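You operate a simulated robot arm through the tools that you are given. There is no shell and no other tool.

Carry out the task below with a simulated robot arm. There is one attempt and no reset: what you move stays moved.

Task
Grip the long bolt, try both yellow-banded rings and take it out.
Fine: vice tight till the green pin shows; run each ring on till it binds or is fully on the thread, and lay it back; slacken the vice and stand the bolt head down on the table. Set down upright: long black bolt.

It is judged by the outcome, as a careful person would: the job done as asked, and still so three seconds after it is handed in. It fails if anything else is knocked over, pushed out of place, dropped, spilled or broken.

Robot
A 7-joint arm with a two-finger parallel gripper, fixed in place. Base frame: the origin is at the foot of the arm, x ahead of it, y to its left, z up. Lengths are in cm, angles in rad, forces in N, time in s.
Its first joint turns from -2.897 to 2.897 rad. Payload 4.4 kg.
Tool frame: the origin (TCP) lies between the finger pads and is the grasp point; the fingertips stand 2.3 cm ahead of it; z points along the fingers, y is the line along which they close. The gripper opens to 9.4 cm. The fingers are 3.8 cm wide and 1 cm thick; the gripper's body (5.4 by 9.6 cm) begins 3.9 cm behind the TCP.
Orientation is told as [roll, pitch, yaw] about the base's x, y, z axes, in that order, counted from this pose: with the fingers straight down and closing along the base's y, the tool's x points along the base's -x, its y along +y and its z along -z.

Tools
- The arm moves only by the tool arm_command. Its arguments are lists of equal length, an entry for each row: "delta_pos": the shift along the tool's x, y, z in mm, a list of three; "turn": the turn, a rotation vector about the tool's x, y, z in rad, a list of three; "claw": the opening, from 0 (shut) to 1 (fully open). In form: {"delta_pos": [[x, y, z], ...], "turn": [[rx, ry, rz], ...], "claw": [claw, ...]}. A call has 1 to 20 rows; each row shifts and turns the commanded pose from where the row before left it, along the tool's axes as they then stand. A row lasts 0.2 s, in which the tool goes at most 5 cm and 0.15 rad; a call with a longer step from one row to the next is refused whole, and so is a gripper value outside its range. Where a pose cannot be reached the arm comes as near as it can. A force on the tool above 90 N (or 10 N above the force at the start of the call, whichever is more), or a blocked arm, ends the call early, and 0.2 s more pass. The fingers move at their own pace (about 7.2 cm/s each) and stop on an object; they squeeze with about 32 N. The grip force told is the motor's: it shows also when the fingers shut on nothing. Time passes only in rows, and 0.2 s behind the last, so rows that do not move let the fingers close. It gives the time, the measured TCP pose, the force on the tool (base axes), the opening and the grip force at its end, in the units of the frame above (readings bear some noise), with the torque about the TCP (base axes, N m) and any sound that the robot's microphone picked up.
- Cameras (640 x 400 px; columns grow to the right, rows downward): "scene" is fixed at [21.86, 49.98, 158.22]; the picture's right is [-0.66, -0.75, 0.00], its down [-0.36, 0.32, -0.88] and it looks along [0.66, -0.58, -0.48] (base axes); focal length 355 px, centre (320, 200). "wrist" rides on the gripper at [8.6, 1.6, -7.4] in the tool frame; the picture's right is [-0.18, 0.98, 0.00], its down [-0.58, -0.11, -0.81] and it looks along [-0.79, -0.15, 0.59] (tool axes); focal length 243 px, centre (320, 200). There is no depth. A picture from a camera that has moved, and an enlarged one, comes with that camera's place and axes in the base frame and with its lens.
- get_image(camera): a new picture of that camera. The clock stands still meanwhile.
- close_up(camera, box): a new picture of the part [left, top, right, bottom] of that camera's present view, enlarged. The clock stands still meanwhile.
- finish_job(): hands the job in; it is judged then, once.

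Places have to be worked out from the pictures, the camera data and where the tool is seen. Open the gripper and draw the arm clear of the work before you hand the job in, unless the task says otherwise.

The tools are called as a command line: name --argument value ..., lists and objects as JSON in quotes. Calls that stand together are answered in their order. arm_command: Moves the arm, as the interface text tells. Its arguments: {"type":"object","properties":{"delta_pos":{"type":"array"},"turn":{"type":"array"},"claw":{"type":"array"}},"required":["delta_pos","turn","claw"]} The other tools are called the same way: get_image (camera) takes a picture; close_up (camera, box) takes an enlarged picture of a part of a camera's view; finish_job () hands the job in.

At the start:

```text
t: 0.0
position: [78.37, -16.34, 125.79]
orientation: [-0.001, -0.001, 0.0]
ft_force: [0.2, 0.6, 0.3]
ft_torque: [0.0, -0.02, -0.03]
opening: 9.42
grip_force: 0.0
```

scene: 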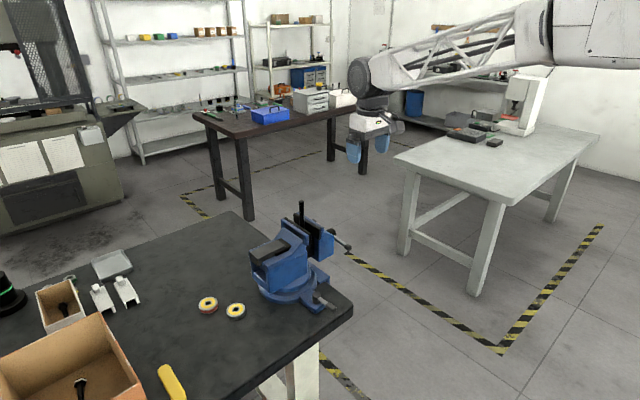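
wrist: 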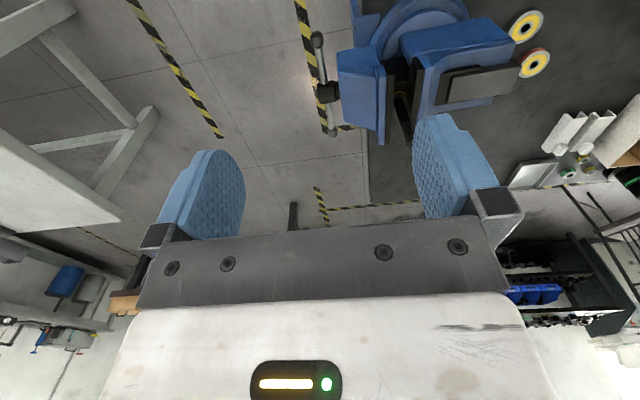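

I start by looking closely at the table and the vice to find the bolt, the rings and the green pin.

close_up --camera "scene" --box '[180, 190, 380, 330]'

close_up --camera "scene" --box '[0, 240, 260, 400]'

close_up --camera "wrist" --box '[280, 0, 640, 220]'

```text
2.86 times, centred on (280, 260) of scene
camera zoom: at [21.86, 49.98, 158.22], right [-0.66, -0.75, 0.0], down [-0.36, 0.32, -0.88], along [0.66, -0.58, -0.48], focal length 1015 px, centre (434, 29)
```

zoom: 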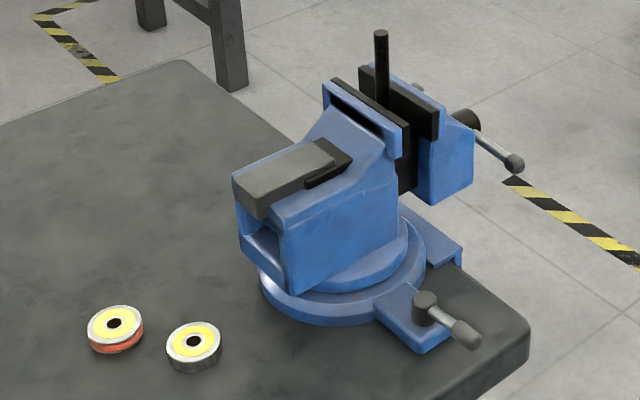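

```text
2.46 times, centred on (130, 320) of scene
camera zoom: at [21.86, 49.98, 158.22], right [-0.66, -0.75, 0.0], down [-0.36, 0.32, -0.88], along [0.66, -0.58, -0.48], focal length 874 px, centre (788, -95)
```

zoom: 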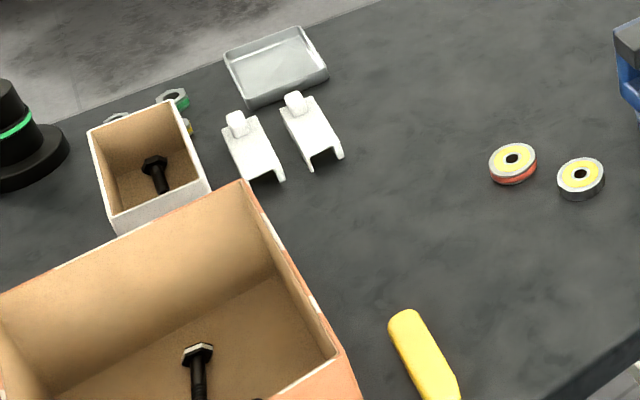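

```text
1.78 times, centred on (460, 110) of wrist
camera zoom: at [69.69, -14.77, 133.17], right [0.18, 0.98, 0.0], down [0.58, -0.11, 0.81], along [0.79, -0.15, -0.59], focal length 431 px, centre (71, 360)
```

zoom: 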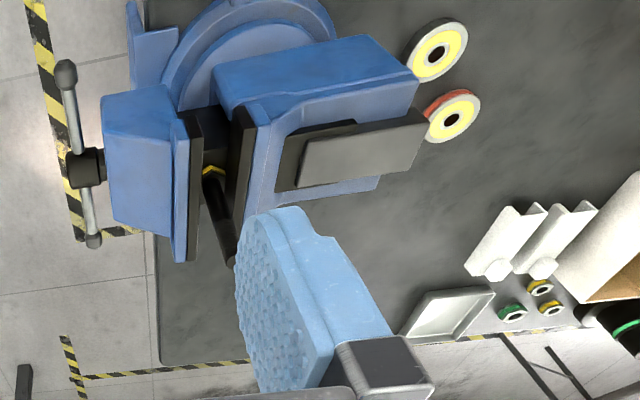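

The bolt stands in the open vice near (94, -6) with its top at about z 107. The two yellow-faced rings lie near (100, 24) on a table at about z 81. I move the arm back and to the left at this height to get better wrist views.

arm_command --delta_pos '[[15, 40, 0], [15, 40, 0], [15, 40, 0], [15, 40, 0], [15, 40, 0], [15, 40, 0], [15, 40, 0], [0, 0, 0]]' --turn '[[0, 0, 0], [0, 0, 0], [0, 0, 0], [0, 0, 0], [0, 0, 0], [0, 0, 0], [0, 0, 0], [0, 0, 0]]' --claw '[1, 1, 1, 1, 1, 1, 1, 1]'

get_image --camera "wrist"

get_image --camera "scene"

```text
t: 1.8
position: [67.73, 11.82, 125.78]
orientation: [0.001, 0.001, 0.0]
ft_force: [0.0, -0.6, 0.3]
ft_torque: [-0.02, -0.01, -0.01]
opening: 9.4
grip_force: 0.2
```

```text
taken
camera wrist: at [59.11, 13.5, 133.16], right [0.18, 0.98, 0.0], down [0.58, -0.11, 0.81], along [0.79, -0.15, -0.59], focal length 243 px, centre (320, 200)
```

wrist: 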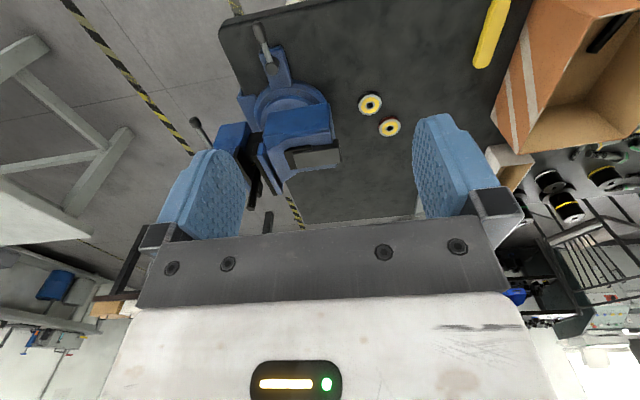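

```text
taken
```

scene: 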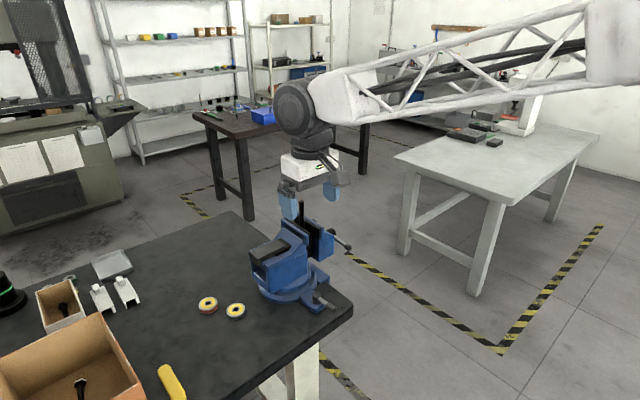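

The wrist camera now covers the table. I enlarge the nuts and small parts, the rings and the vice to tell which pieces carry yellow bands.

close_up --camera "scene" --box '[30, 240, 150, 330]'

close_up --camera "scene" --box '[180, 280, 270, 340]'

close_up --camera "wrist" --box '[180, 0, 420, 230]'

close_up --camera "scene" --box '[240, 190, 360, 320]'

```text
4.44 times, centred on (90, 285) of scene
camera zoom: at [21.86, 49.98, 158.22], right [-0.66, -0.75, 0.0], down [-0.36, 0.32, -0.88], along [0.66, -0.58, -0.48], focal length 1578 px, centre (1342, -178)
```

zoom: 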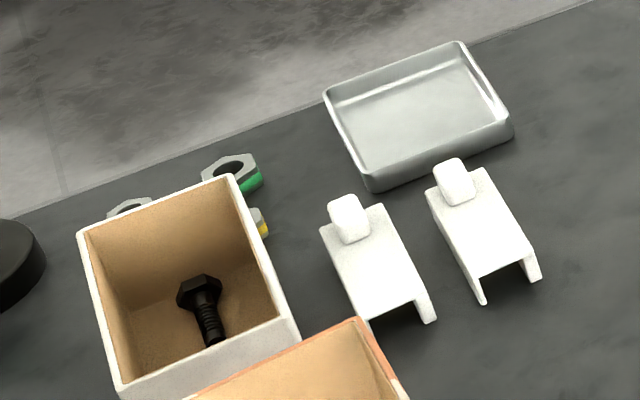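

```text
6.67 times, centred on (225, 310) of scene
camera zoom: at [21.86, 49.98, 158.22], right [-0.66, -0.75, 0.0], down [-0.36, 0.32, -0.88], along [0.66, -0.58, -0.48], focal length 2368 px, centre (953, -533)
```

zoom: 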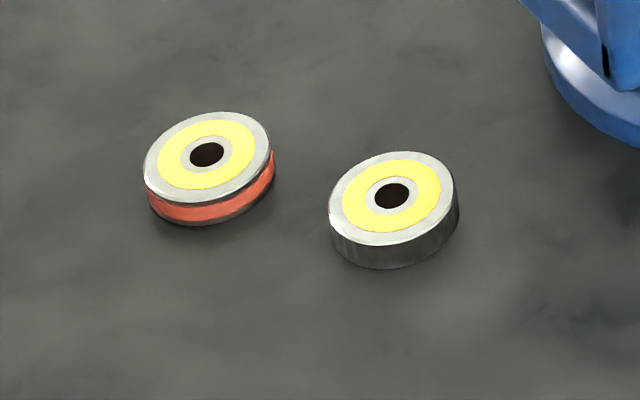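

```text
1.74 times, centred on (300, 115) of wrist
camera zoom: at [59.11, 13.5, 133.16], right [0.18, 0.98, 0.0], down [0.58, -0.11, 0.81], along [0.79, -0.15, -0.59], focal length 422 px, centre (355, 348)
```

zoom: 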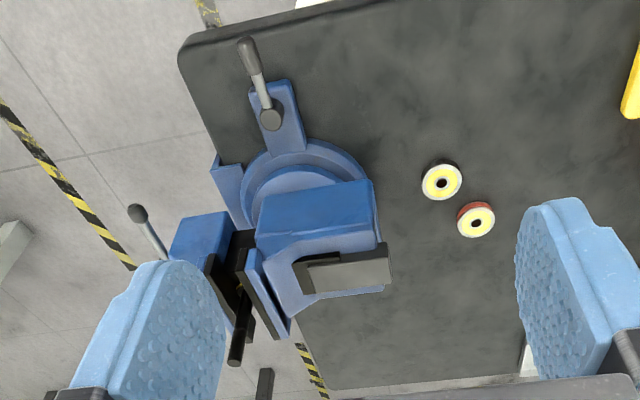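

```text
3.08 times, centred on (300, 255) of scene
camera zoom: at [21.86, 49.98, 158.22], right [-0.66, -0.75, 0.0], down [-0.36, 0.32, -0.88], along [0.66, -0.58, -0.48], focal length 1093 px, centre (382, 31)
```

zoom: 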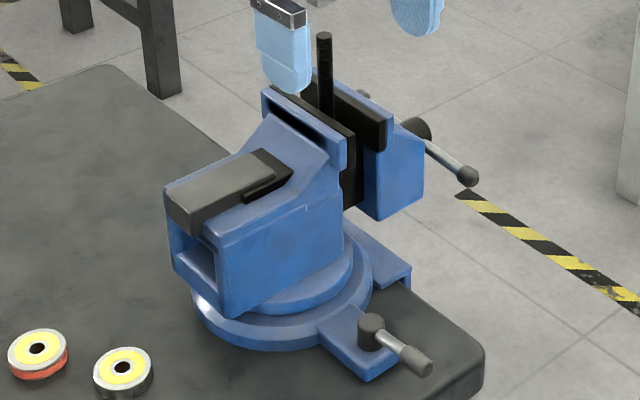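

The two yellow-faced rings, one with a red groove and one plain, are clearly the gauge pair. The other coloured parts are nuts. Next I go round to the handle side of the vice and turn the wrist a quarter turn to see the screw and handle.

arm_command --delta_pos '[[-12, -47, 0], [-12, -47, 0], [-12, -47, 0], [-12, -47, 0], [-12, -47, 0], [-12, -47, 0], [-12, -47, 0], [-12, -47, 0], [-12, -47, 0], [-12, -47, 0]]' --turn '[[0, 0, 0], [0, 0, 0], [0, 0, 0], [0, 0, 0], [0, 0, 0], [0, 0, 0], [0, 0, 0], [0, 0, 0], [0, 0, 0], [0, 0, 0]]' --claw '[1, 1, 1, 1, 1, 1, 1, 1, 1, 1]'

arm_command --delta_pos '[[0, 0, 0], [0, 0, 0], [0, 0, 0], [0, 0, 0], [0, 0, 0], [0, 0, 0], [0, 0, 0], [0, 0, 0], [0, 0, 0], [0, 0, 0], [0, 0, 0]]' --turn '[[0, 0, -0.1428], [0, 0, -0.1428], [0, 0, -0.1428], [0, 0, -0.1428], [0, 0, -0.1428], [0, 0, -0.1428], [0, 0, -0.1428], [0, 0, -0.1428], [0, 0, -0.1428], [0, 0, -0.1428], [0, 0, -0.1428]]' --claw '[1, 1, 1, 1, 1, 1, 1, 1, 1, 1, 1]'

get_image --camera "wrist"

get_image --camera "scene"

```text
t: 4.0
position: [79.88, -35.35, 125.69]
orientation: [-0.001, -0.001, 0.0]
ft_force: [-0.9, 0.3, -0.2]
ft_torque: [0.02, -0.04, 0.01]
opening: 9.39
grip_force: 0.1
```

```text
t: 6.4
position: [79.85, -35.52, 125.71]
orientation: [-0.001, 0.0, 1.572]
ft_force: [0.1, -0.4, 0.1]
ft_torque: [-0.02, 0.02, 0.01]
opening: 9.42
grip_force: 0.0
```

```text
taken
camera wrist: at [78.24, -44.06, 133.15], right [-0.98, 0.18, 0.0], down [0.11, 0.58, 0.81], along [0.15, 0.79, -0.59], focal length 243 px, centre (320, 200)
```

wrist: 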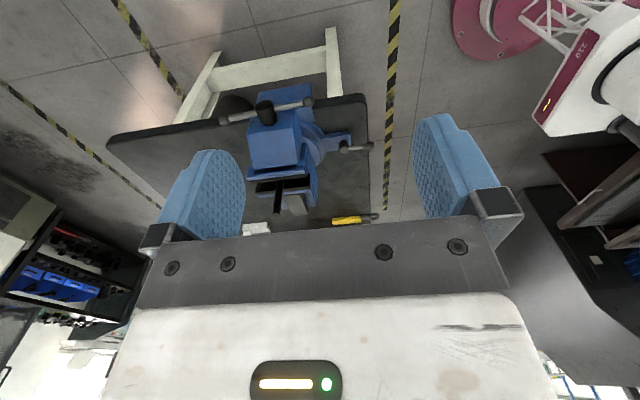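

```text
taken
```

scene: 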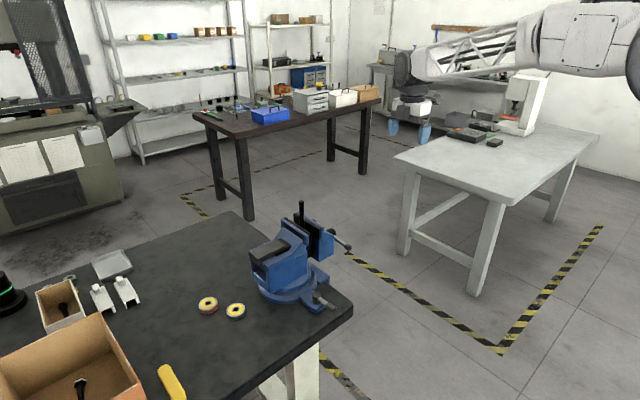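

The handle lies roughly level along x on the -y side of the vice. I enlarge it.

close_up --camera "wrist" --box '[200, 80, 390, 240]'

close_up --camera "scene" --box '[280, 195, 360, 265]'

```text
2.50 times, centred on (295, 160) of wrist
camera zoom: at [78.24, -44.06, 133.15], right [-0.98, 0.18, 0.0], down [0.11, 0.58, 0.81], along [0.15, 0.79, -0.59], focal length 606 px, centre (382, 300)
```

zoom: 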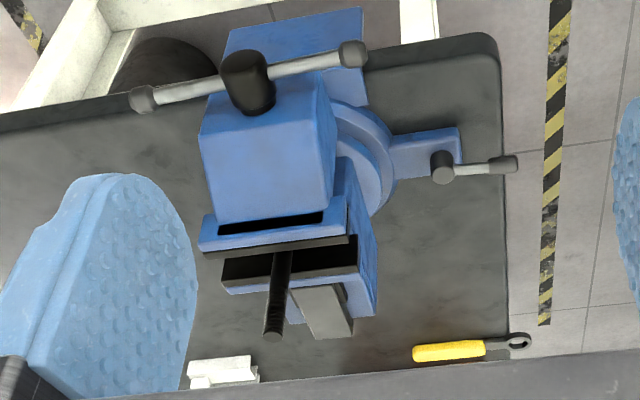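

```text
5.71 times, centred on (320, 230) of scene
camera zoom: at [21.86, 49.98, 158.22], right [-0.66, -0.75, 0.0], down [-0.36, 0.32, -0.88], along [0.66, -0.58, -0.48], focal length 2029 px, centre (320, 29)
```

zoom: 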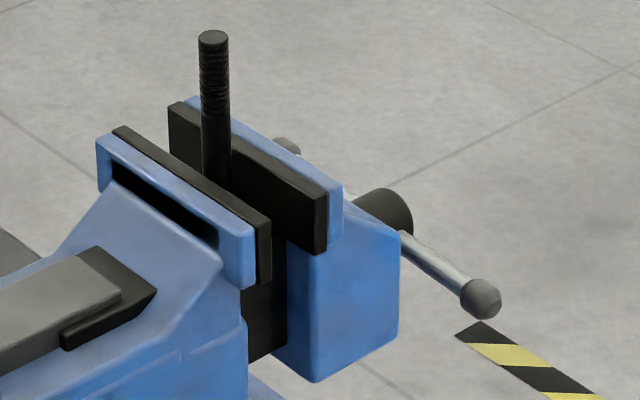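

The hub is near (94, -18.3, 91) and the bar runs along x, about 17 cm long. I move the wrist camera closer to the handle side, staying clear of the vice.

arm_command --delta_pos '[[-7, -24, 37], [-7, -24, 37], [-7, -24, 37], [-7, -24, 37], [-7, -24, 37], [0, 0, 0]]' --turn '[[0, 0, 0], [0, 0, 0], [0, 0, 0], [0, 0, 0], [0, 0, 0], [0, 0, 0]]' --claw '[1, 1, 1, 1, 1, 1]'

get_image --camera "wrist"

get_image --camera "scene"

```text
t: 7.8
position: [91.88, -32.03, 107.22]
orientation: [0.0, -0.001, 1.572]
ft_force: [-1.3, -0.5, -0.2]
ft_torque: [0.0, -0.02, -0.01]
opening: 9.39
grip_force: 0.0
```

```text
taken
camera wrist: at [90.27, -40.63, 114.67], right [-0.98, 0.18, 0.0], down [0.11, 0.58, 0.81], along [0.15, 0.79, -0.59], focal length 243 px, centre (320, 200)
```

wrist: 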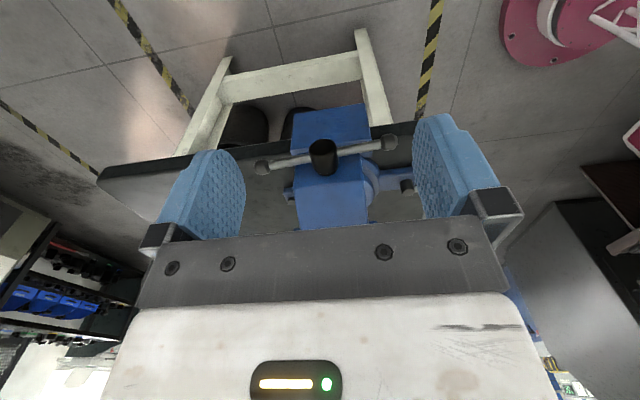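

```text
taken
```

scene: 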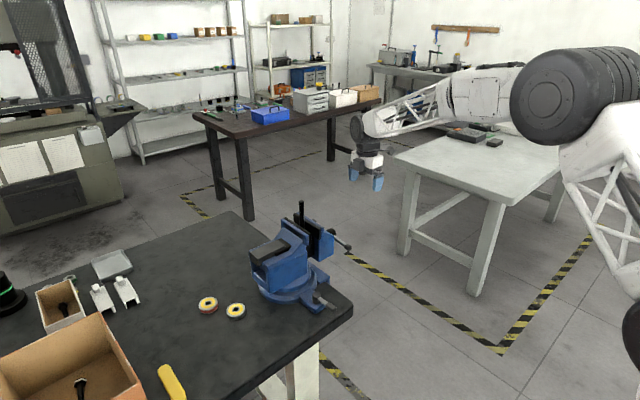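

The handle and hub are in view and clear of the fingers. I enlarge them for precise measuring.

close_up --camera "wrist" --box '[240, 90, 420, 240]'

```text
2.67 times, centred on (330, 165) of wrist
camera zoom: at [90.27, -40.63, 114.67], right [-0.98, 0.18, 0.0], down [0.11, 0.58, 0.81], along [0.15, 0.79, -0.59], focal length 647 px, centre (293, 293)
```

zoom: 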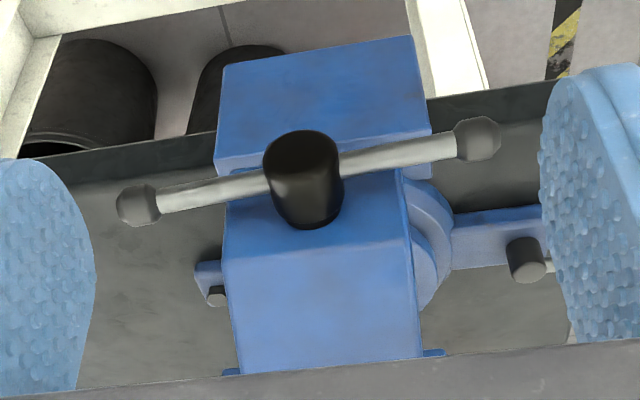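

The bar's ball ends sit at (102.4, -18.6, 91.7) and (85.4, -18.4, 89.9). That puts the screw axis at about x 93.9, z 90.8, with the hub tip at y -20. Before tightening I want to see along the jaw gap to check how the bolt sits, so I move to the robot side of the vice.

arm_command --delta_pos '[[0, 40, -13], [0, 40, -13], [0, 40, -13], [0, 40, -13], [0, 0, 0], [0, 0, 0], [0, 0, 0], [0, 0, 0], [0, 0, 0], [0, 0, 0], [0, 0, 0], [0, 0, 0], [0, 0, 0], [0, 0, 0], [0, 0, 0]]' --turn '[[0, 0, 0], [0, 0, 0], [0, 0, 0], [0, 0, 0], [0, 0, 0.1428], [0, 0, 0.1428], [0, 0, 0.1428], [0, 0, 0.1428], [0, 0, 0.1428], [0, 0, 0.1428], [0, 0, 0.1428], [0, 0, 0.1428], [0, 0, 0.1428], [0, 0, 0.1428], [0, 0, 0.1428]]' --claw '[1, 1, 1, 1, 1, 1, 1, 1, 1, 1, 1, 1, 1, 1, 1]'

arm_command --delta_pos '[[0, 39, 15], [0, 39, 15], [0, 39, 15], [0, 39, 15], [0, 39, 15], [0, 39, 15], [0, 0, 0]]' --turn '[[0, 0, 0], [0, 0, 0], [0, 0, 0], [0, 0, 0], [0, 0, 0], [0, 0, 0], [0, 0, 0]]' --claw '[1, 1, 1, 1, 1, 1, 1]'

get_image --camera "wrist"

```text
t: 11.0
position: [75.88, -31.98, 112.46]
orientation: [0.0, 0.001, -0.002]
ft_force: [-0.4, 0.4, 0.5]
ft_torque: [0.0, 0.03, 0.02]
opening: 9.39
grip_force: 0.1
```

```text
t: 12.6
position: [76.07, -8.55, 103.43]
orientation: [0.0, 0.001, 0.001]
ft_force: [-0.1, 0.0, -0.4]
ft_torque: [-0.02, -0.01, 0.01]
opening: 9.42
grip_force: 0.1
```

```text
taken
camera wrist: at [67.4, -6.8, 110.87], right [0.18, 0.98, 0.0], down [0.58, -0.11, 0.81], along [0.79, -0.15, -0.59], focal length 243 px, centre (320, 200)
```

wrist: 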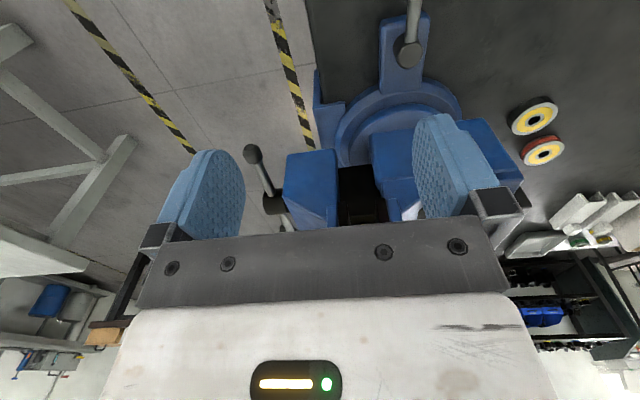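

The palm hides the jaws here. I raise the arm a little and shift toward +y so that the jaw gap falls between the fingers in the picture.

arm_command --delta_pos '[[-10, 12, -13], [-10, 12, -13], [-10, 12, -13], [-10, 12, -13], [0, 0, 0]]' --turn '[[0, 0, 0], [0, 0, 0], [0, 0, 0], [0, 0, 0], [0, 0, 0]]' --claw '[1, 1, 1, 1, 1]'

get_image --camera "wrist"

close_up --camera "wrist" --box '[220, 90, 420, 240]'

```text
t: 13.8
position: [79.85, -3.63, 108.68]
orientation: [0.001, 0.002, 0.0]
ft_force: [0.5, 0.6, 0.0]
ft_torque: [-0.04, 0.01, 0.0]
opening: 9.41
grip_force: 0.0
```

```text
taken
camera wrist: at [71.14, -2.03, 116.1], right [0.18, 0.98, 0.0], down [0.58, -0.11, 0.81], along [0.79, -0.15, -0.59], focal length 243 px, centre (320, 200)
```

wrist: 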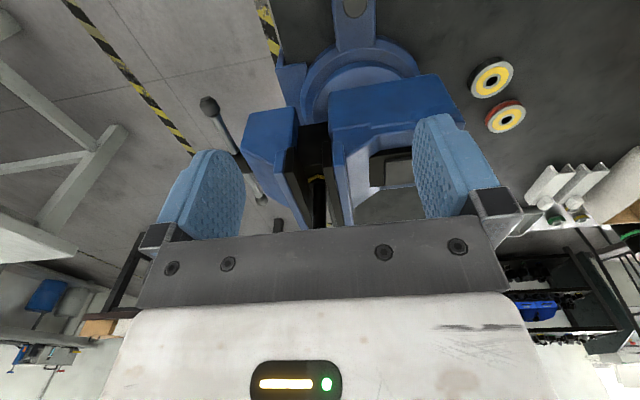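

```text
2.67 times, centred on (320, 165) of wrist
camera zoom: at [71.14, -2.03, 116.1], right [0.18, 0.98, 0.0], down [0.58, -0.11, 0.81], along [0.79, -0.15, -0.59], focal length 647 px, centre (320, 293)
```

zoom: 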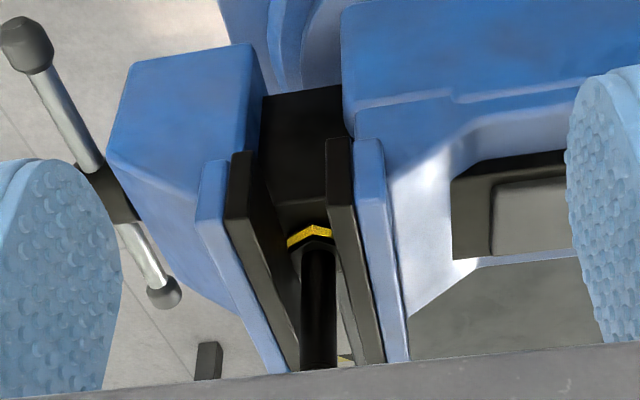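

The head sits on the slide just below the jaw plates, marked with yellow, so the plates will close on the smooth shank. The gap is about 3 cm against a 1.5 cm shank. I draw back on the handle side, shut the fingers and turn the tool to point along +y so I can crank the handle.

arm_command --delta_pos '[[5, -45, -5], [5, -45, -5], [5, -45, -5], [5, -45, -5], [5, -45, -5], [5, -45, -5], [5, -45, -5], [5, -45, -5], [0, 0, 0]]' --turn '[[0, 0, 0], [0, 0, 0], [0, 0, 0], [0, 0, 0], [0, 0, 0], [0, 0, 0], [0, 0, 0], [0, 0, 0], [0, 0, 0]]' --claw '[1, 1, 1, 1, 0, 0, 0, 0, 0]'

arm_command --delta_pos '[[0, 0, 0], [0, 0, 0], [0, 0, 0], [0, 0, 0], [0, 0, 0], [0, 0, 0], [0, 0, 0], [0, 0, 0], [0, 0, 0], [0, 0, 0], [0, 0, 0], [0, 0, 0]]' --turn '[[-0.1428, 0, 0], [-0.1428, 0, 0], [-0.1428, 0, 0], [-0.1428, 0, 0], [-0.1428, 0, 0], [-0.1428, 0, 0], [-0.1428, 0, 0], [-0.1428, 0, 0], [-0.1428, 0, 0], [-0.1428, 0, 0], [-0.1428, 0, 0], [0, 0, 0]]' --claw '[0, 0, 0, 0, 0, 0, 0, 0, 0, 0, 0, 0]'

get_image --camera "wrist"

get_image --camera "scene"

```text
t: 15.8
position: [75.78, -39.93, 112.52]
orientation: [0.0, 0.0, 0.001]
ft_force: [-0.5, 0.0, -0.2]
ft_torque: [0.0, -0.03, 0.03]
opening: 0.01
grip_force: 31.8
```

```text
t: 18.4
position: [75.9, -39.51, 112.32]
orientation: [1.454, 0.001, -0.001]
ft_force: [0.3, 0.7, 0.0]
ft_torque: [-0.02, 0.0, -0.01]
opening: 0.01
grip_force: 32.3
out of reach, approached as far as the arm can: row 11
```

```text
taken
camera wrist: at [67.1, -46.69, 114.86], right [0.18, 0.12, 0.98], down [0.58, -0.81, -0.01], along [0.79, 0.57, -0.22], focal length 243 px, centre (320, 200)
```

wrist: 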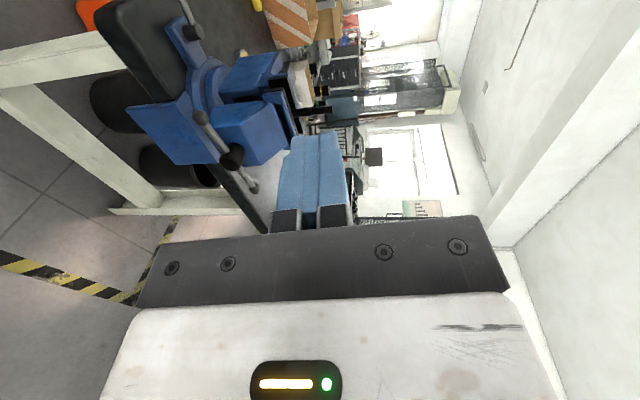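

```text
taken
```

scene: 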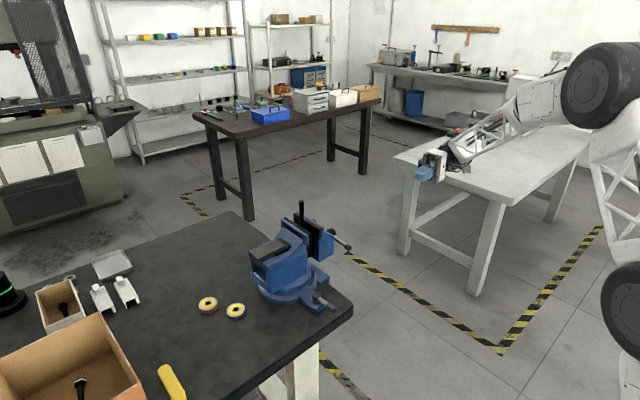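

The tool stops about 0.12 rad short of level here, probably at a joint limit. Swinging it slightly toward +x should ease that, and it works just as well for pushing the bar.

arm_command --delta_pos '[[0, 0, 0], [0, 0, 0], [0, 0, 0]]' --turn '[[0, -0.15, 0], [0, -0.15, 0], [0, 0, 0]]' --claw '[0, 0, 0]'

```text
t: 19.2
position: [75.83, -39.44, 112.39]
orientation: [1.458, -0.034, -0.301]
ft_force: [-0.7, 0.9, -1.0]
ft_torque: [-0.02, -0.02, -0.02]
opening: 0.01
grip_force: 32.6
```

No reach warning this time. I add the missing tilt to bring the tool level.

arm_command --delta_pos '[[0, 0, 0], [0, 0, 0]]' --turn '[[-0.11, 0, 0], [0, 0, 0]]' --claw '[0, 0]'

```text
t: 19.8
position: [75.85, -39.47, 112.41]
orientation: [1.569, -0.034, -0.299]
ft_force: [-0.2, 0.0, 0.2]
ft_torque: [0.01, -0.02, 0.01]
opening: 0.0
grip_force: 32.0
```

The tool is level now, pointing along (0.3, 0.95, 0). I bring it down to just outside the handle, below the bar's -x end.

arm_command --delta_pos '[[0, 0, 0], [-7.8, -36, 21.1], [-7.8, -36, 21.1], [-7.8, -36, 21.1], [-7.8, -36, 21.1], [-7.8, -36, 21.1], [-7.8, -36, 21.1], [-7.8, -36, 21.1], [0, 0, 0]]' --turn '[[0, 0, 0.034], [0, 0, 0], [0, 0, 0], [0, 0, 0], [0, 0, 0], [0, 0, 0], [0, 0, 0], [0, 0, 0], [0, 0, 0]]' --claw '[0, 0, 0, 0, 0, 0, 0, 0, 0]'

get_image --camera "wrist"

get_image --camera "scene"

```text
t: 21.8
position: [85.4, -27.17, 87.15]
orientation: [1.567, 0.001, -0.299]
ft_force: [0.5, 0.5, 0.3]
ft_torque: [-0.01, 0.02, 0.02]
opening: 0.0
grip_force: 31.4
```

```text
taken
camera wrist: at [74.89, -31.69, 88.79], right [0.18, -0.05, 0.98], down [0.32, -0.94, -0.11], along [0.93, 0.33, -0.15], focal length 243 px, centre (320, 200)
```

wrist: 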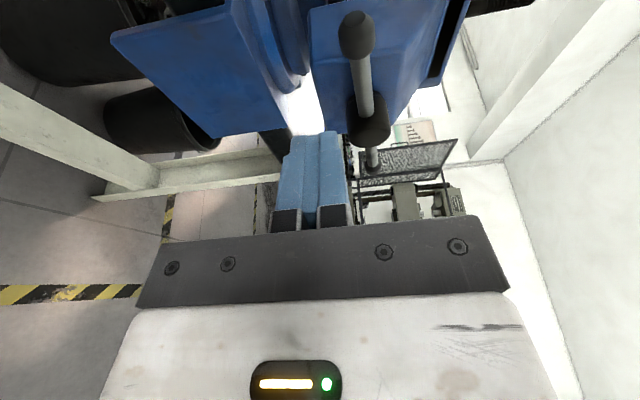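

```text
taken
```

scene: 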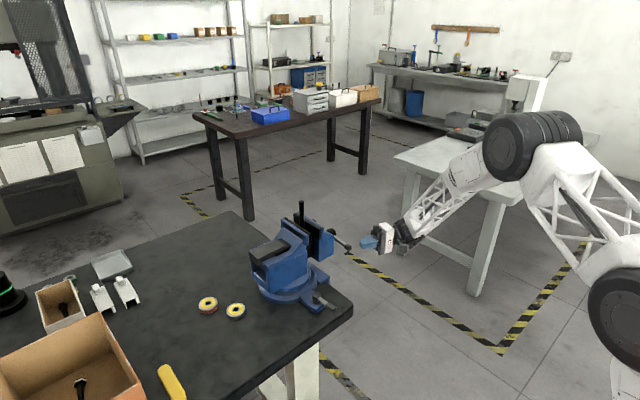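

I enlarge this view to check the clearance between the bar and the jaw body.

close_up --camera "wrist" --box '[220, 0, 460, 220]'

close_up --camera "scene" --box '[280, 190, 440, 300]'

```text
1.82 times, centred on (340, 110) of wrist
camera zoom: at [74.89, -31.69, 88.79], right [0.18, -0.05, 0.98], down [0.32, -0.94, -0.11], along [0.93, 0.33, -0.15], focal length 441 px, centre (284, 364)
```

zoom: 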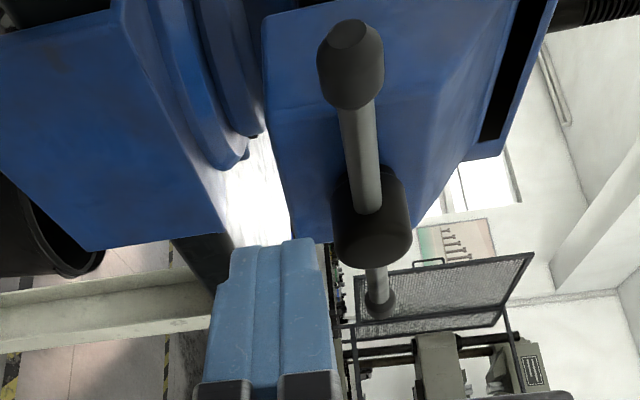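

```text
3.64 times, centred on (360, 245) of scene
camera zoom: at [21.86, 49.98, 158.22], right [-0.66, -0.75, 0.0], down [-0.36, 0.32, -0.88], along [0.66, -0.58, -0.48], focal length 1291 px, centre (174, 36)
```

zoom: 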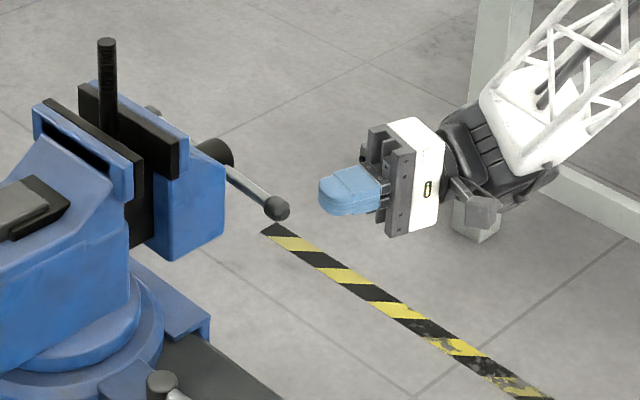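

The jaw front is near y -14.4 and the bar is at y -18.5, so there is room for the fingertips behind the bar. I push in under the bar's -x end.

arm_command --delta_pos '[[-1.8, 0, 29], [-1.8, 0, 29], [-1.8, 0, 29], [0, 0, 0]]' --turn '[[0, 0, 0], [0, 0, 0], [0, 0, 0], [0, 0, 0]]' --claw '[0, 0, 0, 0]'

close_up --camera "wrist" --box '[220, 0, 460, 220]'

close_up --camera "scene" --box '[280, 190, 400, 290]'

```text
t: 22.8
position: [88.49, -18.96, 87.22]
orientation: [1.567, 0.0, -0.299]
ft_force: [-0.3, 0.2, -0.6]
ft_torque: [-0.02, -0.03, 0.02]
opening: 0.0
grip_force: 31.9
```

```text
1.82 times, centred on (340, 110) of wrist
camera zoom: at [78.06, -23.48, 88.84], right [0.18, -0.05, 0.98], down [0.32, -0.94, -0.11], along [0.93, 0.33, -0.15], focal length 441 px, centre (284, 364)
```

zoom: 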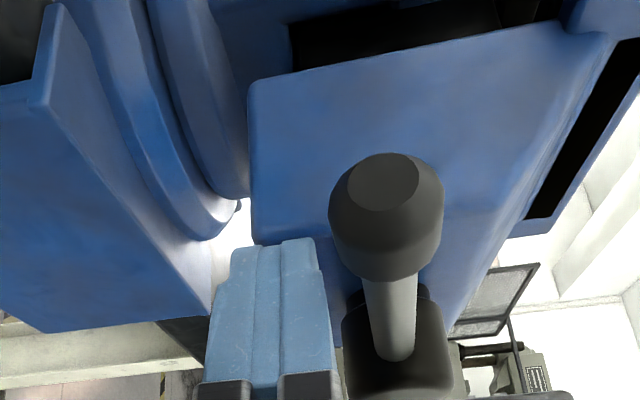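

```text
4.00 times, centred on (340, 240) of scene
camera zoom: at [21.86, 49.98, 158.22], right [-0.66, -0.75, 0.0], down [-0.36, 0.32, -0.88], along [0.66, -0.58, -0.48], focal length 1420 px, centre (240, 40)
```

zoom: 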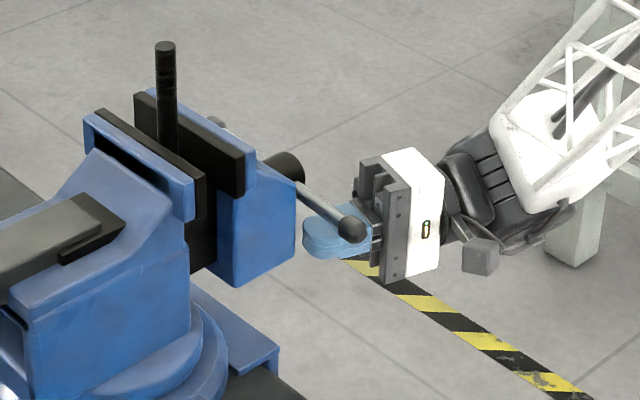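

The fingers are under the bar's -x end. Tightening means turning it clockwise seen from the handle side, so this end must go up and over. I crank the first quarter turn slowly.

arm_command --delta_pos '[[-0.5, 20.8, 0.1], [3.9, 12.5, -1.2], [0.5, 13.6, -0.1], [-3.9, 15, 1.2], [-9.6, 14.3, 3.0], [-16.7, 11.6, 5.2], [0, 0, 0]]' --turn '[[0, 0, 0], [0, 0, 0], [0, 0, 0], [0, 0, 0], [0, 0, 0], [0, 0, 0], [0, 0, 0]]' --claw '[0, 0, 0, 0, 0, 0, 0]'

close_up --camera "scene" --box '[280, 190, 400, 290]'

get_image --camera "wrist"

```text
t: 24.4
position: [91.22, -19.0, 96.18]
orientation: [1.567, -0.006, -0.298]
ft_force: [0.0, 0.8, -0.2]
ft_torque: [0.05, 0.03, -0.01]
opening: 0.02
grip_force: 31.9
```

```text
4.00 times, centred on (340, 240) of scene
camera zoom: at [21.86, 49.98, 158.22], right [-0.66, -0.75, 0.0], down [-0.36, 0.32, -0.88], along [0.66, -0.58, -0.48], focal length 1420 px, centre (240, 40)
```

zoom: 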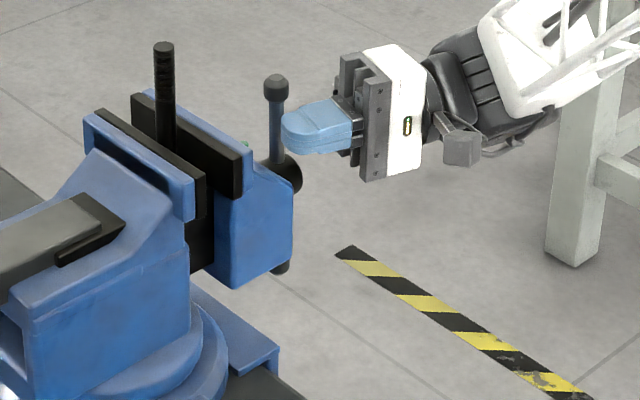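

```text
taken
camera wrist: at [80.74, -23.39, 97.77], right [0.17, -0.05, 0.98], down [0.32, -0.94, -0.1], along [0.93, 0.33, -0.15], focal length 243 px, centre (320, 200)
```

wrist: 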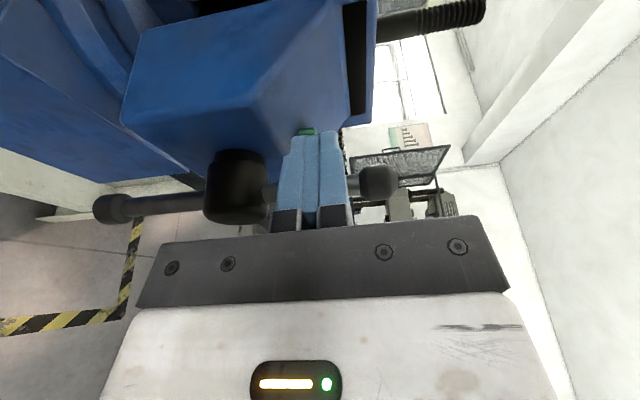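

The bar turned to vertical easily. I notice a small green spot beside the hub, so I enlarge both views to see what it is.

close_up --camera "scene" --box '[310, 200, 370, 250]'

close_up --camera "wrist" --box '[190, 60, 410, 220]'

```text
8.00 times, centred on (340, 225) of scene
camera zoom: at [21.86, 49.98, 158.22], right [-0.66, -0.75, 0.0], down [-0.36, 0.32, -0.88], along [0.66, -0.58, -0.48], focal length 2841 px, centre (160, 0)
```

zoom: 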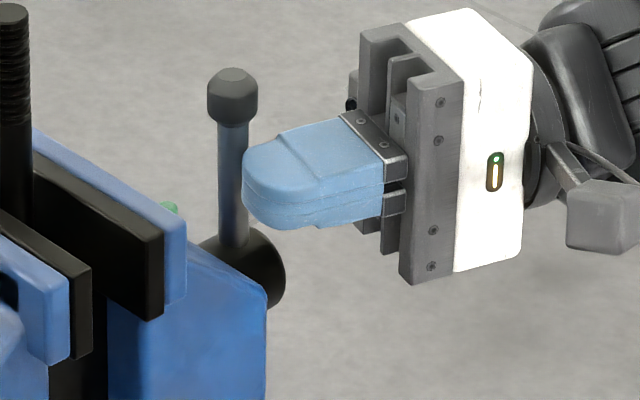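

```text
2.50 times, centred on (300, 140) of wrist
camera zoom: at [80.74, -23.39, 97.77], right [0.17, -0.05, 0.98], down [0.32, -0.94, -0.1], along [0.93, 0.33, -0.15], focal length 606 px, centre (370, 350)
```

zoom: 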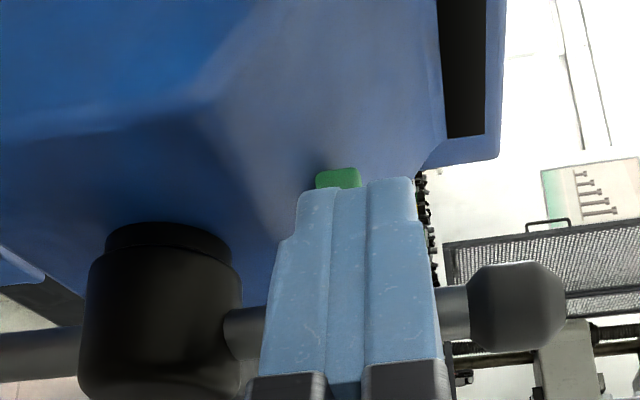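

A green pin is now sticking up from the moving jaw at about (94, -13.8, 95.5), and it was not there before. I check the jaw gap to see whether the bolt is really gripped.

close_up --camera "scene" --box '[285, 195, 345, 245]'

```text
8.00 times, centred on (315, 220) of scene
camera zoom: at [21.86, 49.98, 158.22], right [-0.66, -0.75, 0.0], down [-0.36, 0.32, -0.88], along [0.66, -0.58, -0.48], focal length 2841 px, centre (360, 40)
```

zoom: 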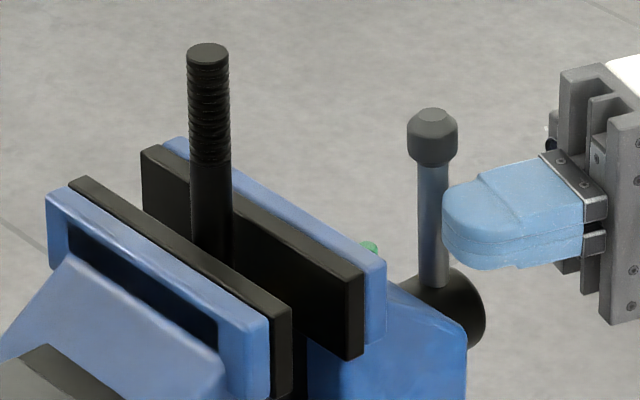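

The gap can't be judged from this side. I back off, rise, and look along the jaw gap from the robot side in the same orientation.

arm_command --delta_pos '[[0, 0, -40], [0, 0, -40], [23.1, 23.6, 21.3], [23.1, 23.6, 21.3], [23.1, 23.6, 21.3], [23.1, 23.6, 21.3], [23.1, 23.6, 21.3], [0, 0, 0]]' --turn '[[0, 0, 0], [0, 0, 0], [0, 0, 0], [0, 0, 0], [0, 0, 0], [0, 0, 0], [0, 0, 0], [0, 0, 0]]' --claw '[0, 0, 0, 0, 0, 0, 0, 0]'

get_image --camera "wrist"

close_up --camera "wrist" --box '[150, 60, 350, 230]'

close_up --camera "scene" --box '[285, 195, 345, 245]'

```text
t: 26.2
position: [81.16, -12.84, 107.42]
orientation: [1.567, -0.002, -0.299]
ft_force: [-0.1, -0.8, -0.2]
ft_torque: [0.01, 0.03, -0.02]
opening: 0.0
grip_force: 31.8
```

```text
taken
camera wrist: at [70.61, -17.46, 109.06], right [0.18, -0.05, 0.98], down [0.32, -0.94, -0.11], along [0.93, 0.33, -0.15], focal length 243 px, centre (320, 200)
```

wrist: 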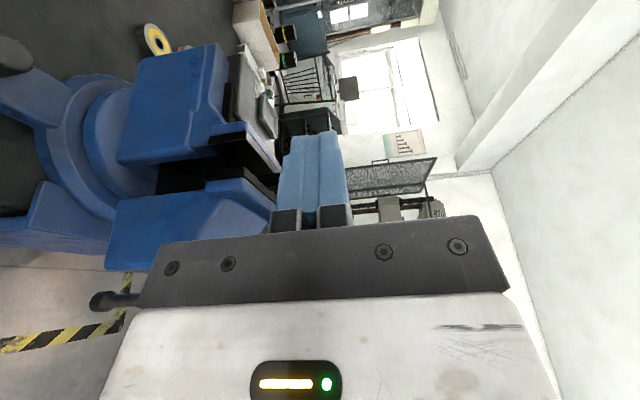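

```text
2.35 times, centred on (250, 145) of wrist
camera zoom: at [70.61, -17.46, 109.06], right [0.18, -0.05, 0.98], down [0.32, -0.94, -0.11], along [0.93, 0.33, -0.15], focal length 571 px, centre (485, 329)
```

zoom: 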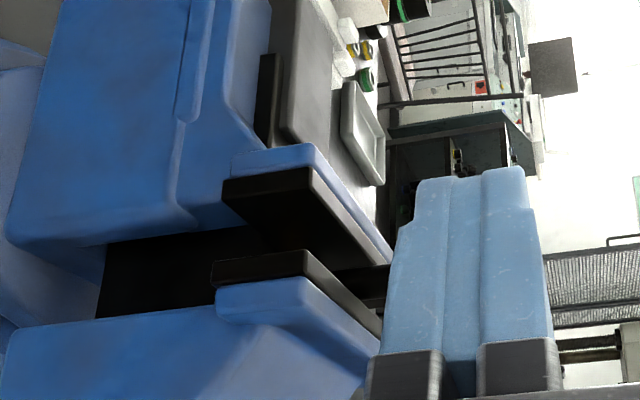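

```text
8.00 times, centred on (315, 220) of scene
camera zoom: at [21.86, 49.98, 158.22], right [-0.66, -0.75, 0.0], down [-0.36, 0.32, -0.88], along [0.66, -0.58, -0.48], focal length 2841 px, centre (360, 40)
```

zoom: 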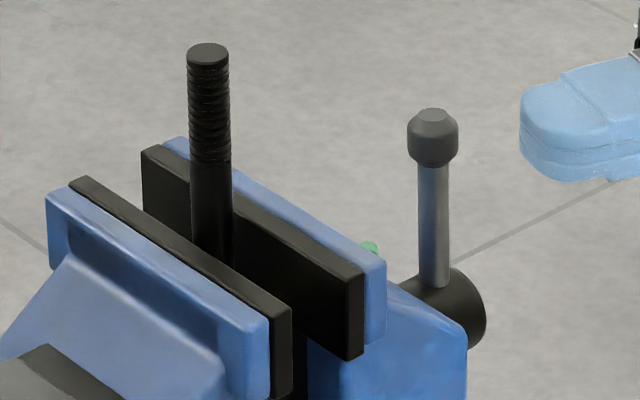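

The fingers hide the bolt in this view. I take the same scene enlargement as before tightening, to compare jaw positions pixel for pixel.

close_up --camera "scene" --box '[280, 195, 360, 265]'

```text
5.71 times, centred on (320, 230) of scene
camera zoom: at [21.86, 49.98, 158.22], right [-0.66, -0.75, 0.0], down [-0.36, 0.32, -0.88], along [0.66, -0.58, -0.48], focal length 2029 px, centre (320, 29)
```

zoom: 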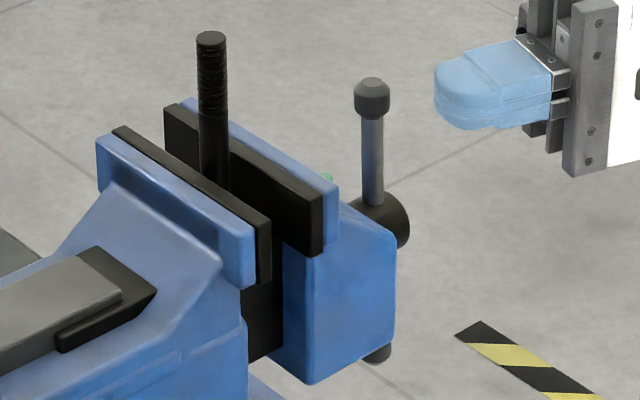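

The bolt and the moving jaw have each shifted only 1–3 mm, yet the pin shows. I raise the camera to look down into the gap past the fingers.

arm_command --delta_pos '[[-2.4, 45, -7.6], [-2.4, 45, -7.6], [0, 0, 0]]' --turn '[[0, 0, 0], [0, 0, 0], [0, 0, 0]]' --claw '[0, 0, 0]'

close_up --camera "wrist" --box '[100, 90, 300, 240]'

```text
t: 27.0
position: [81.0, -14.61, 116.53]
orientation: [1.568, -0.002, -0.297]
ft_force: [0.1, -0.4, 0.1]
ft_torque: [0.05, 0.01, 0.0]
opening: 0.01
grip_force: 31.7
```

```text
2.67 times, centred on (200, 165) of wrist
camera zoom: at [70.56, -19.07, 118.09], right [0.18, -0.05, 0.98], down [0.32, -0.94, -0.11], along [0.93, 0.33, -0.15], focal length 647 px, centre (640, 293)
```

zoom: 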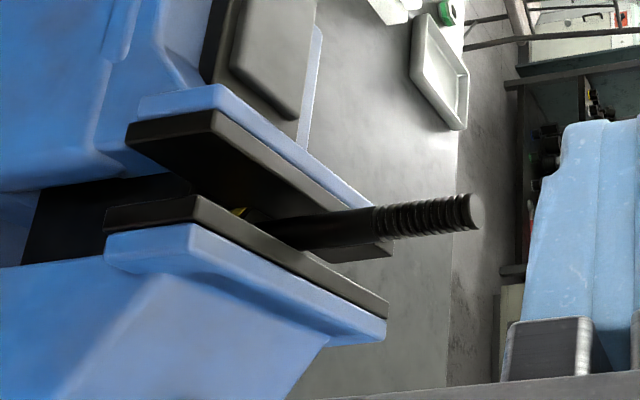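

The gap is now about 2.2 cm, which matches the width of the hex head, so the jaws seem to hold the bolt by its head flats. I look at the full picture for the pin and the contact.

get_image --camera "wrist"

close_up --camera "wrist" --box '[100, 120, 220, 210]'

close_up --camera "scene" --box '[310, 210, 350, 240]'

```text
taken
camera wrist: at [70.56, -19.07, 118.09], right [0.18, -0.05, 0.98], down [0.32, -0.94, -0.11], along [0.93, 0.33, -0.15], focal length 243 px, centre (320, 200)
```

wrist: 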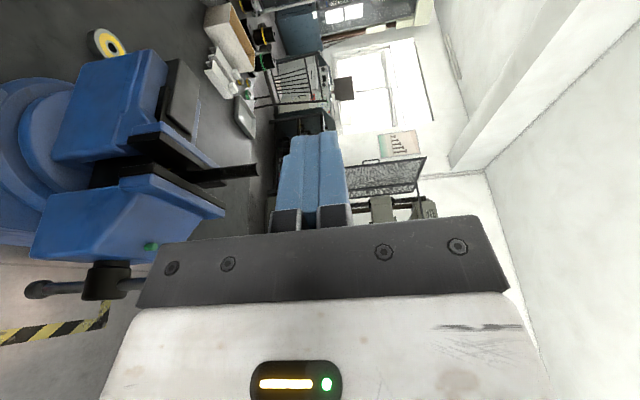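

```text
4.44 times, centred on (160, 165) of wrist
camera zoom: at [70.56, -19.07, 118.09], right [0.18, -0.05, 0.98], down [0.32, -0.94, -0.11], along [0.93, 0.33, -0.15], focal length 1078 px, centre (1031, 356)
```

zoom: 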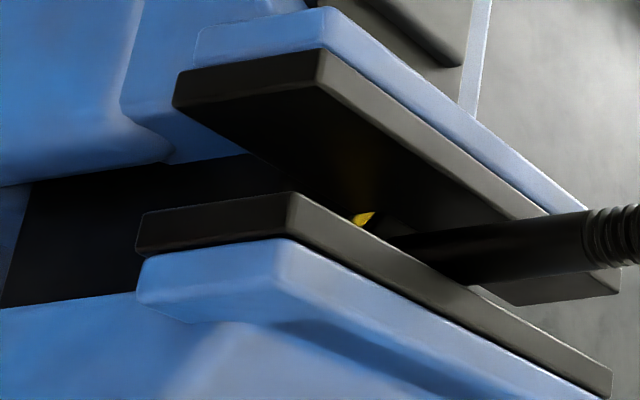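

```text
13.33 times, centred on (330, 225) of scene
camera zoom: at [21.86, 49.98, 158.22], right [-0.66, -0.75, 0.0], down [-0.36, 0.32, -0.88], along [0.66, -0.58, -0.48], focal length 4735 px, centre (187, -133)
```

zoom: 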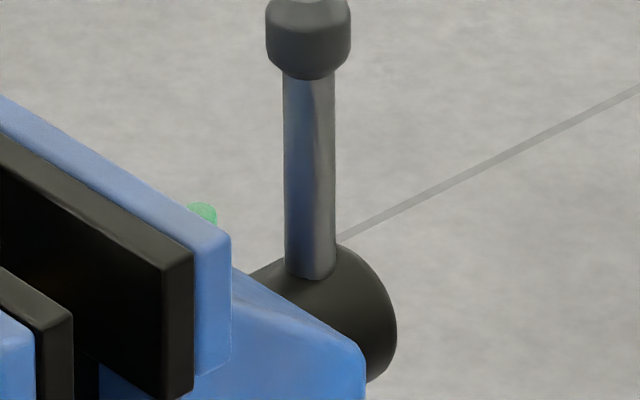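

The head sits between the plates and the pin shows on the moving jaw, so the vice looks tight. Next come the rings: I move back, turn the tool to point down again, open the fingers, and go over the rings to measure them.

arm_command --delta_pos '[[28.7, 0, -8.9], [28.7, 0, -8.9], [0, 0, 0], [0, 0, 0], [0, 0, 0], [0, 0, 0], [0, 0, 0], [0, 0, 0], [0, 0, 0], [0, 0, 0], [0, 0, 0], [0, 0, 0], [0, 0, 0], [0, 0, 0], [0, 0, 0], [0, 0, 0]]' --turn '[[0, 0, 0], [0, 0, 0], [0, 0.15, 0], [0, 0.15, 0], [0.1428, 0, 0], [0.1428, 0, 0], [0.1428, 0, 0], [0.1428, 0, 0], [0.1428, 0, 0], [0.1428, 0, 0], [0.1428, 0, 0], [0.1428, 0, 0], [0.1428, 0, 0], [0.1428, 0, 0], [0.1428, 0, 0], [0, 0, 0]]' --claw '[0, 0, 0, 0, 0, 0, 0, 0, 0, 0, 0, 0, 0, 0, 0, 0]'

```text
t: 30.4
position: [74.96, -14.53, 116.77]
orientation: [-0.006, 0.0, 0.002]
ft_force: [-0.2, -0.6, 0.2]
ft_torque: [0.01, 0.03, -0.02]
opening: 0.0
grip_force: 32.1
```

The tool is pointing straight down again. I move over toward the rings.

arm_command --delta_pos '[[-7.8, 42.8, 0], [-7.8, 42.8, 0], [-7.8, 42.8, 0], [-7.8, 42.8, 0], [-7.8, 42.8, 0], [-7.8, 42.8, 0], [-7.8, 42.8, 0], [-7.8, 42.8, 0], [-7.8, 42.8, 0], [0, 0, 42], [0, 0, 42], [0, 0, 42], [0, 0, 42], [0, 0, 0]]' --turn '[[0, 0, 0], [0, 0, 0], [0, 0, 0], [0, 0, 0], [0, 0, 0], [0, 0, 0], [0, 0, 0], [0, 0, 0], [0, 0, 0], [0, 0, 0], [0, 0, 0], [0, 0, 0], [0, 0, 0], [0, 0, 0]]' --claw '[0, 0, 0, 0, 0, 0, 0.5, 1, 1, 1, 1, 1, 1, 1]'

get_image --camera "wrist"

close_up --camera "wrist" --box '[240, 90, 400, 220]'

```text
t: 33.4
position: [81.78, 24.1, 99.88]
orientation: [-0.003, 0.0, 0.003]
ft_force: [0.1, -0.7, -0.7]
ft_torque: [0.0, 0.02, -0.02]
opening: 9.37
grip_force: 0.0
```

```text
taken
camera wrist: at [73.13, 25.68, 107.26], right [0.18, 0.98, 0.0], down [0.58, -0.11, 0.81], along [0.79, -0.15, -0.59], focal length 243 px, centre (320, 200)
```

wrist: 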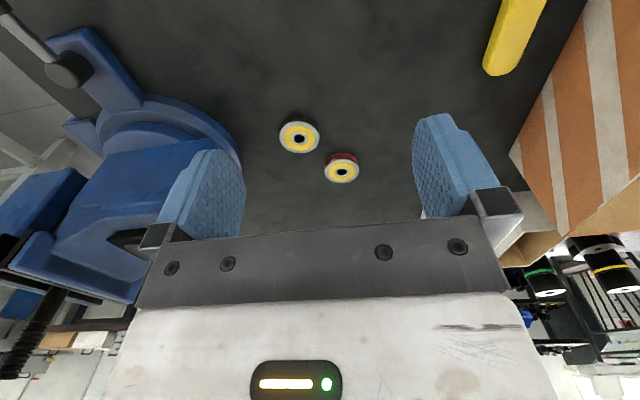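

```text
3.08 times, centred on (320, 155) of wrist
camera zoom: at [73.13, 25.68, 107.26], right [0.18, 0.98, 0.0], down [0.58, -0.11, 0.81], along [0.79, -0.15, -0.59], focal length 746 px, centre (320, 338)
```

zoom: 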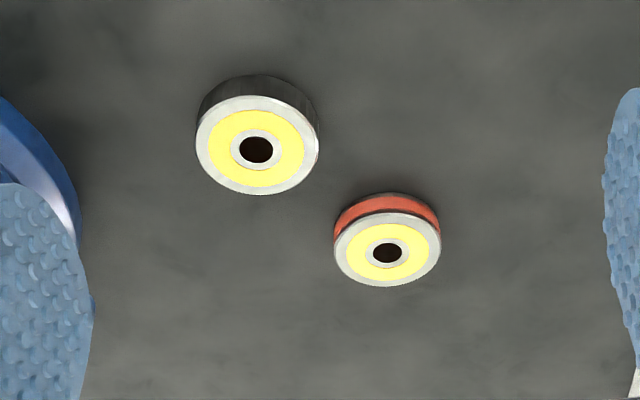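

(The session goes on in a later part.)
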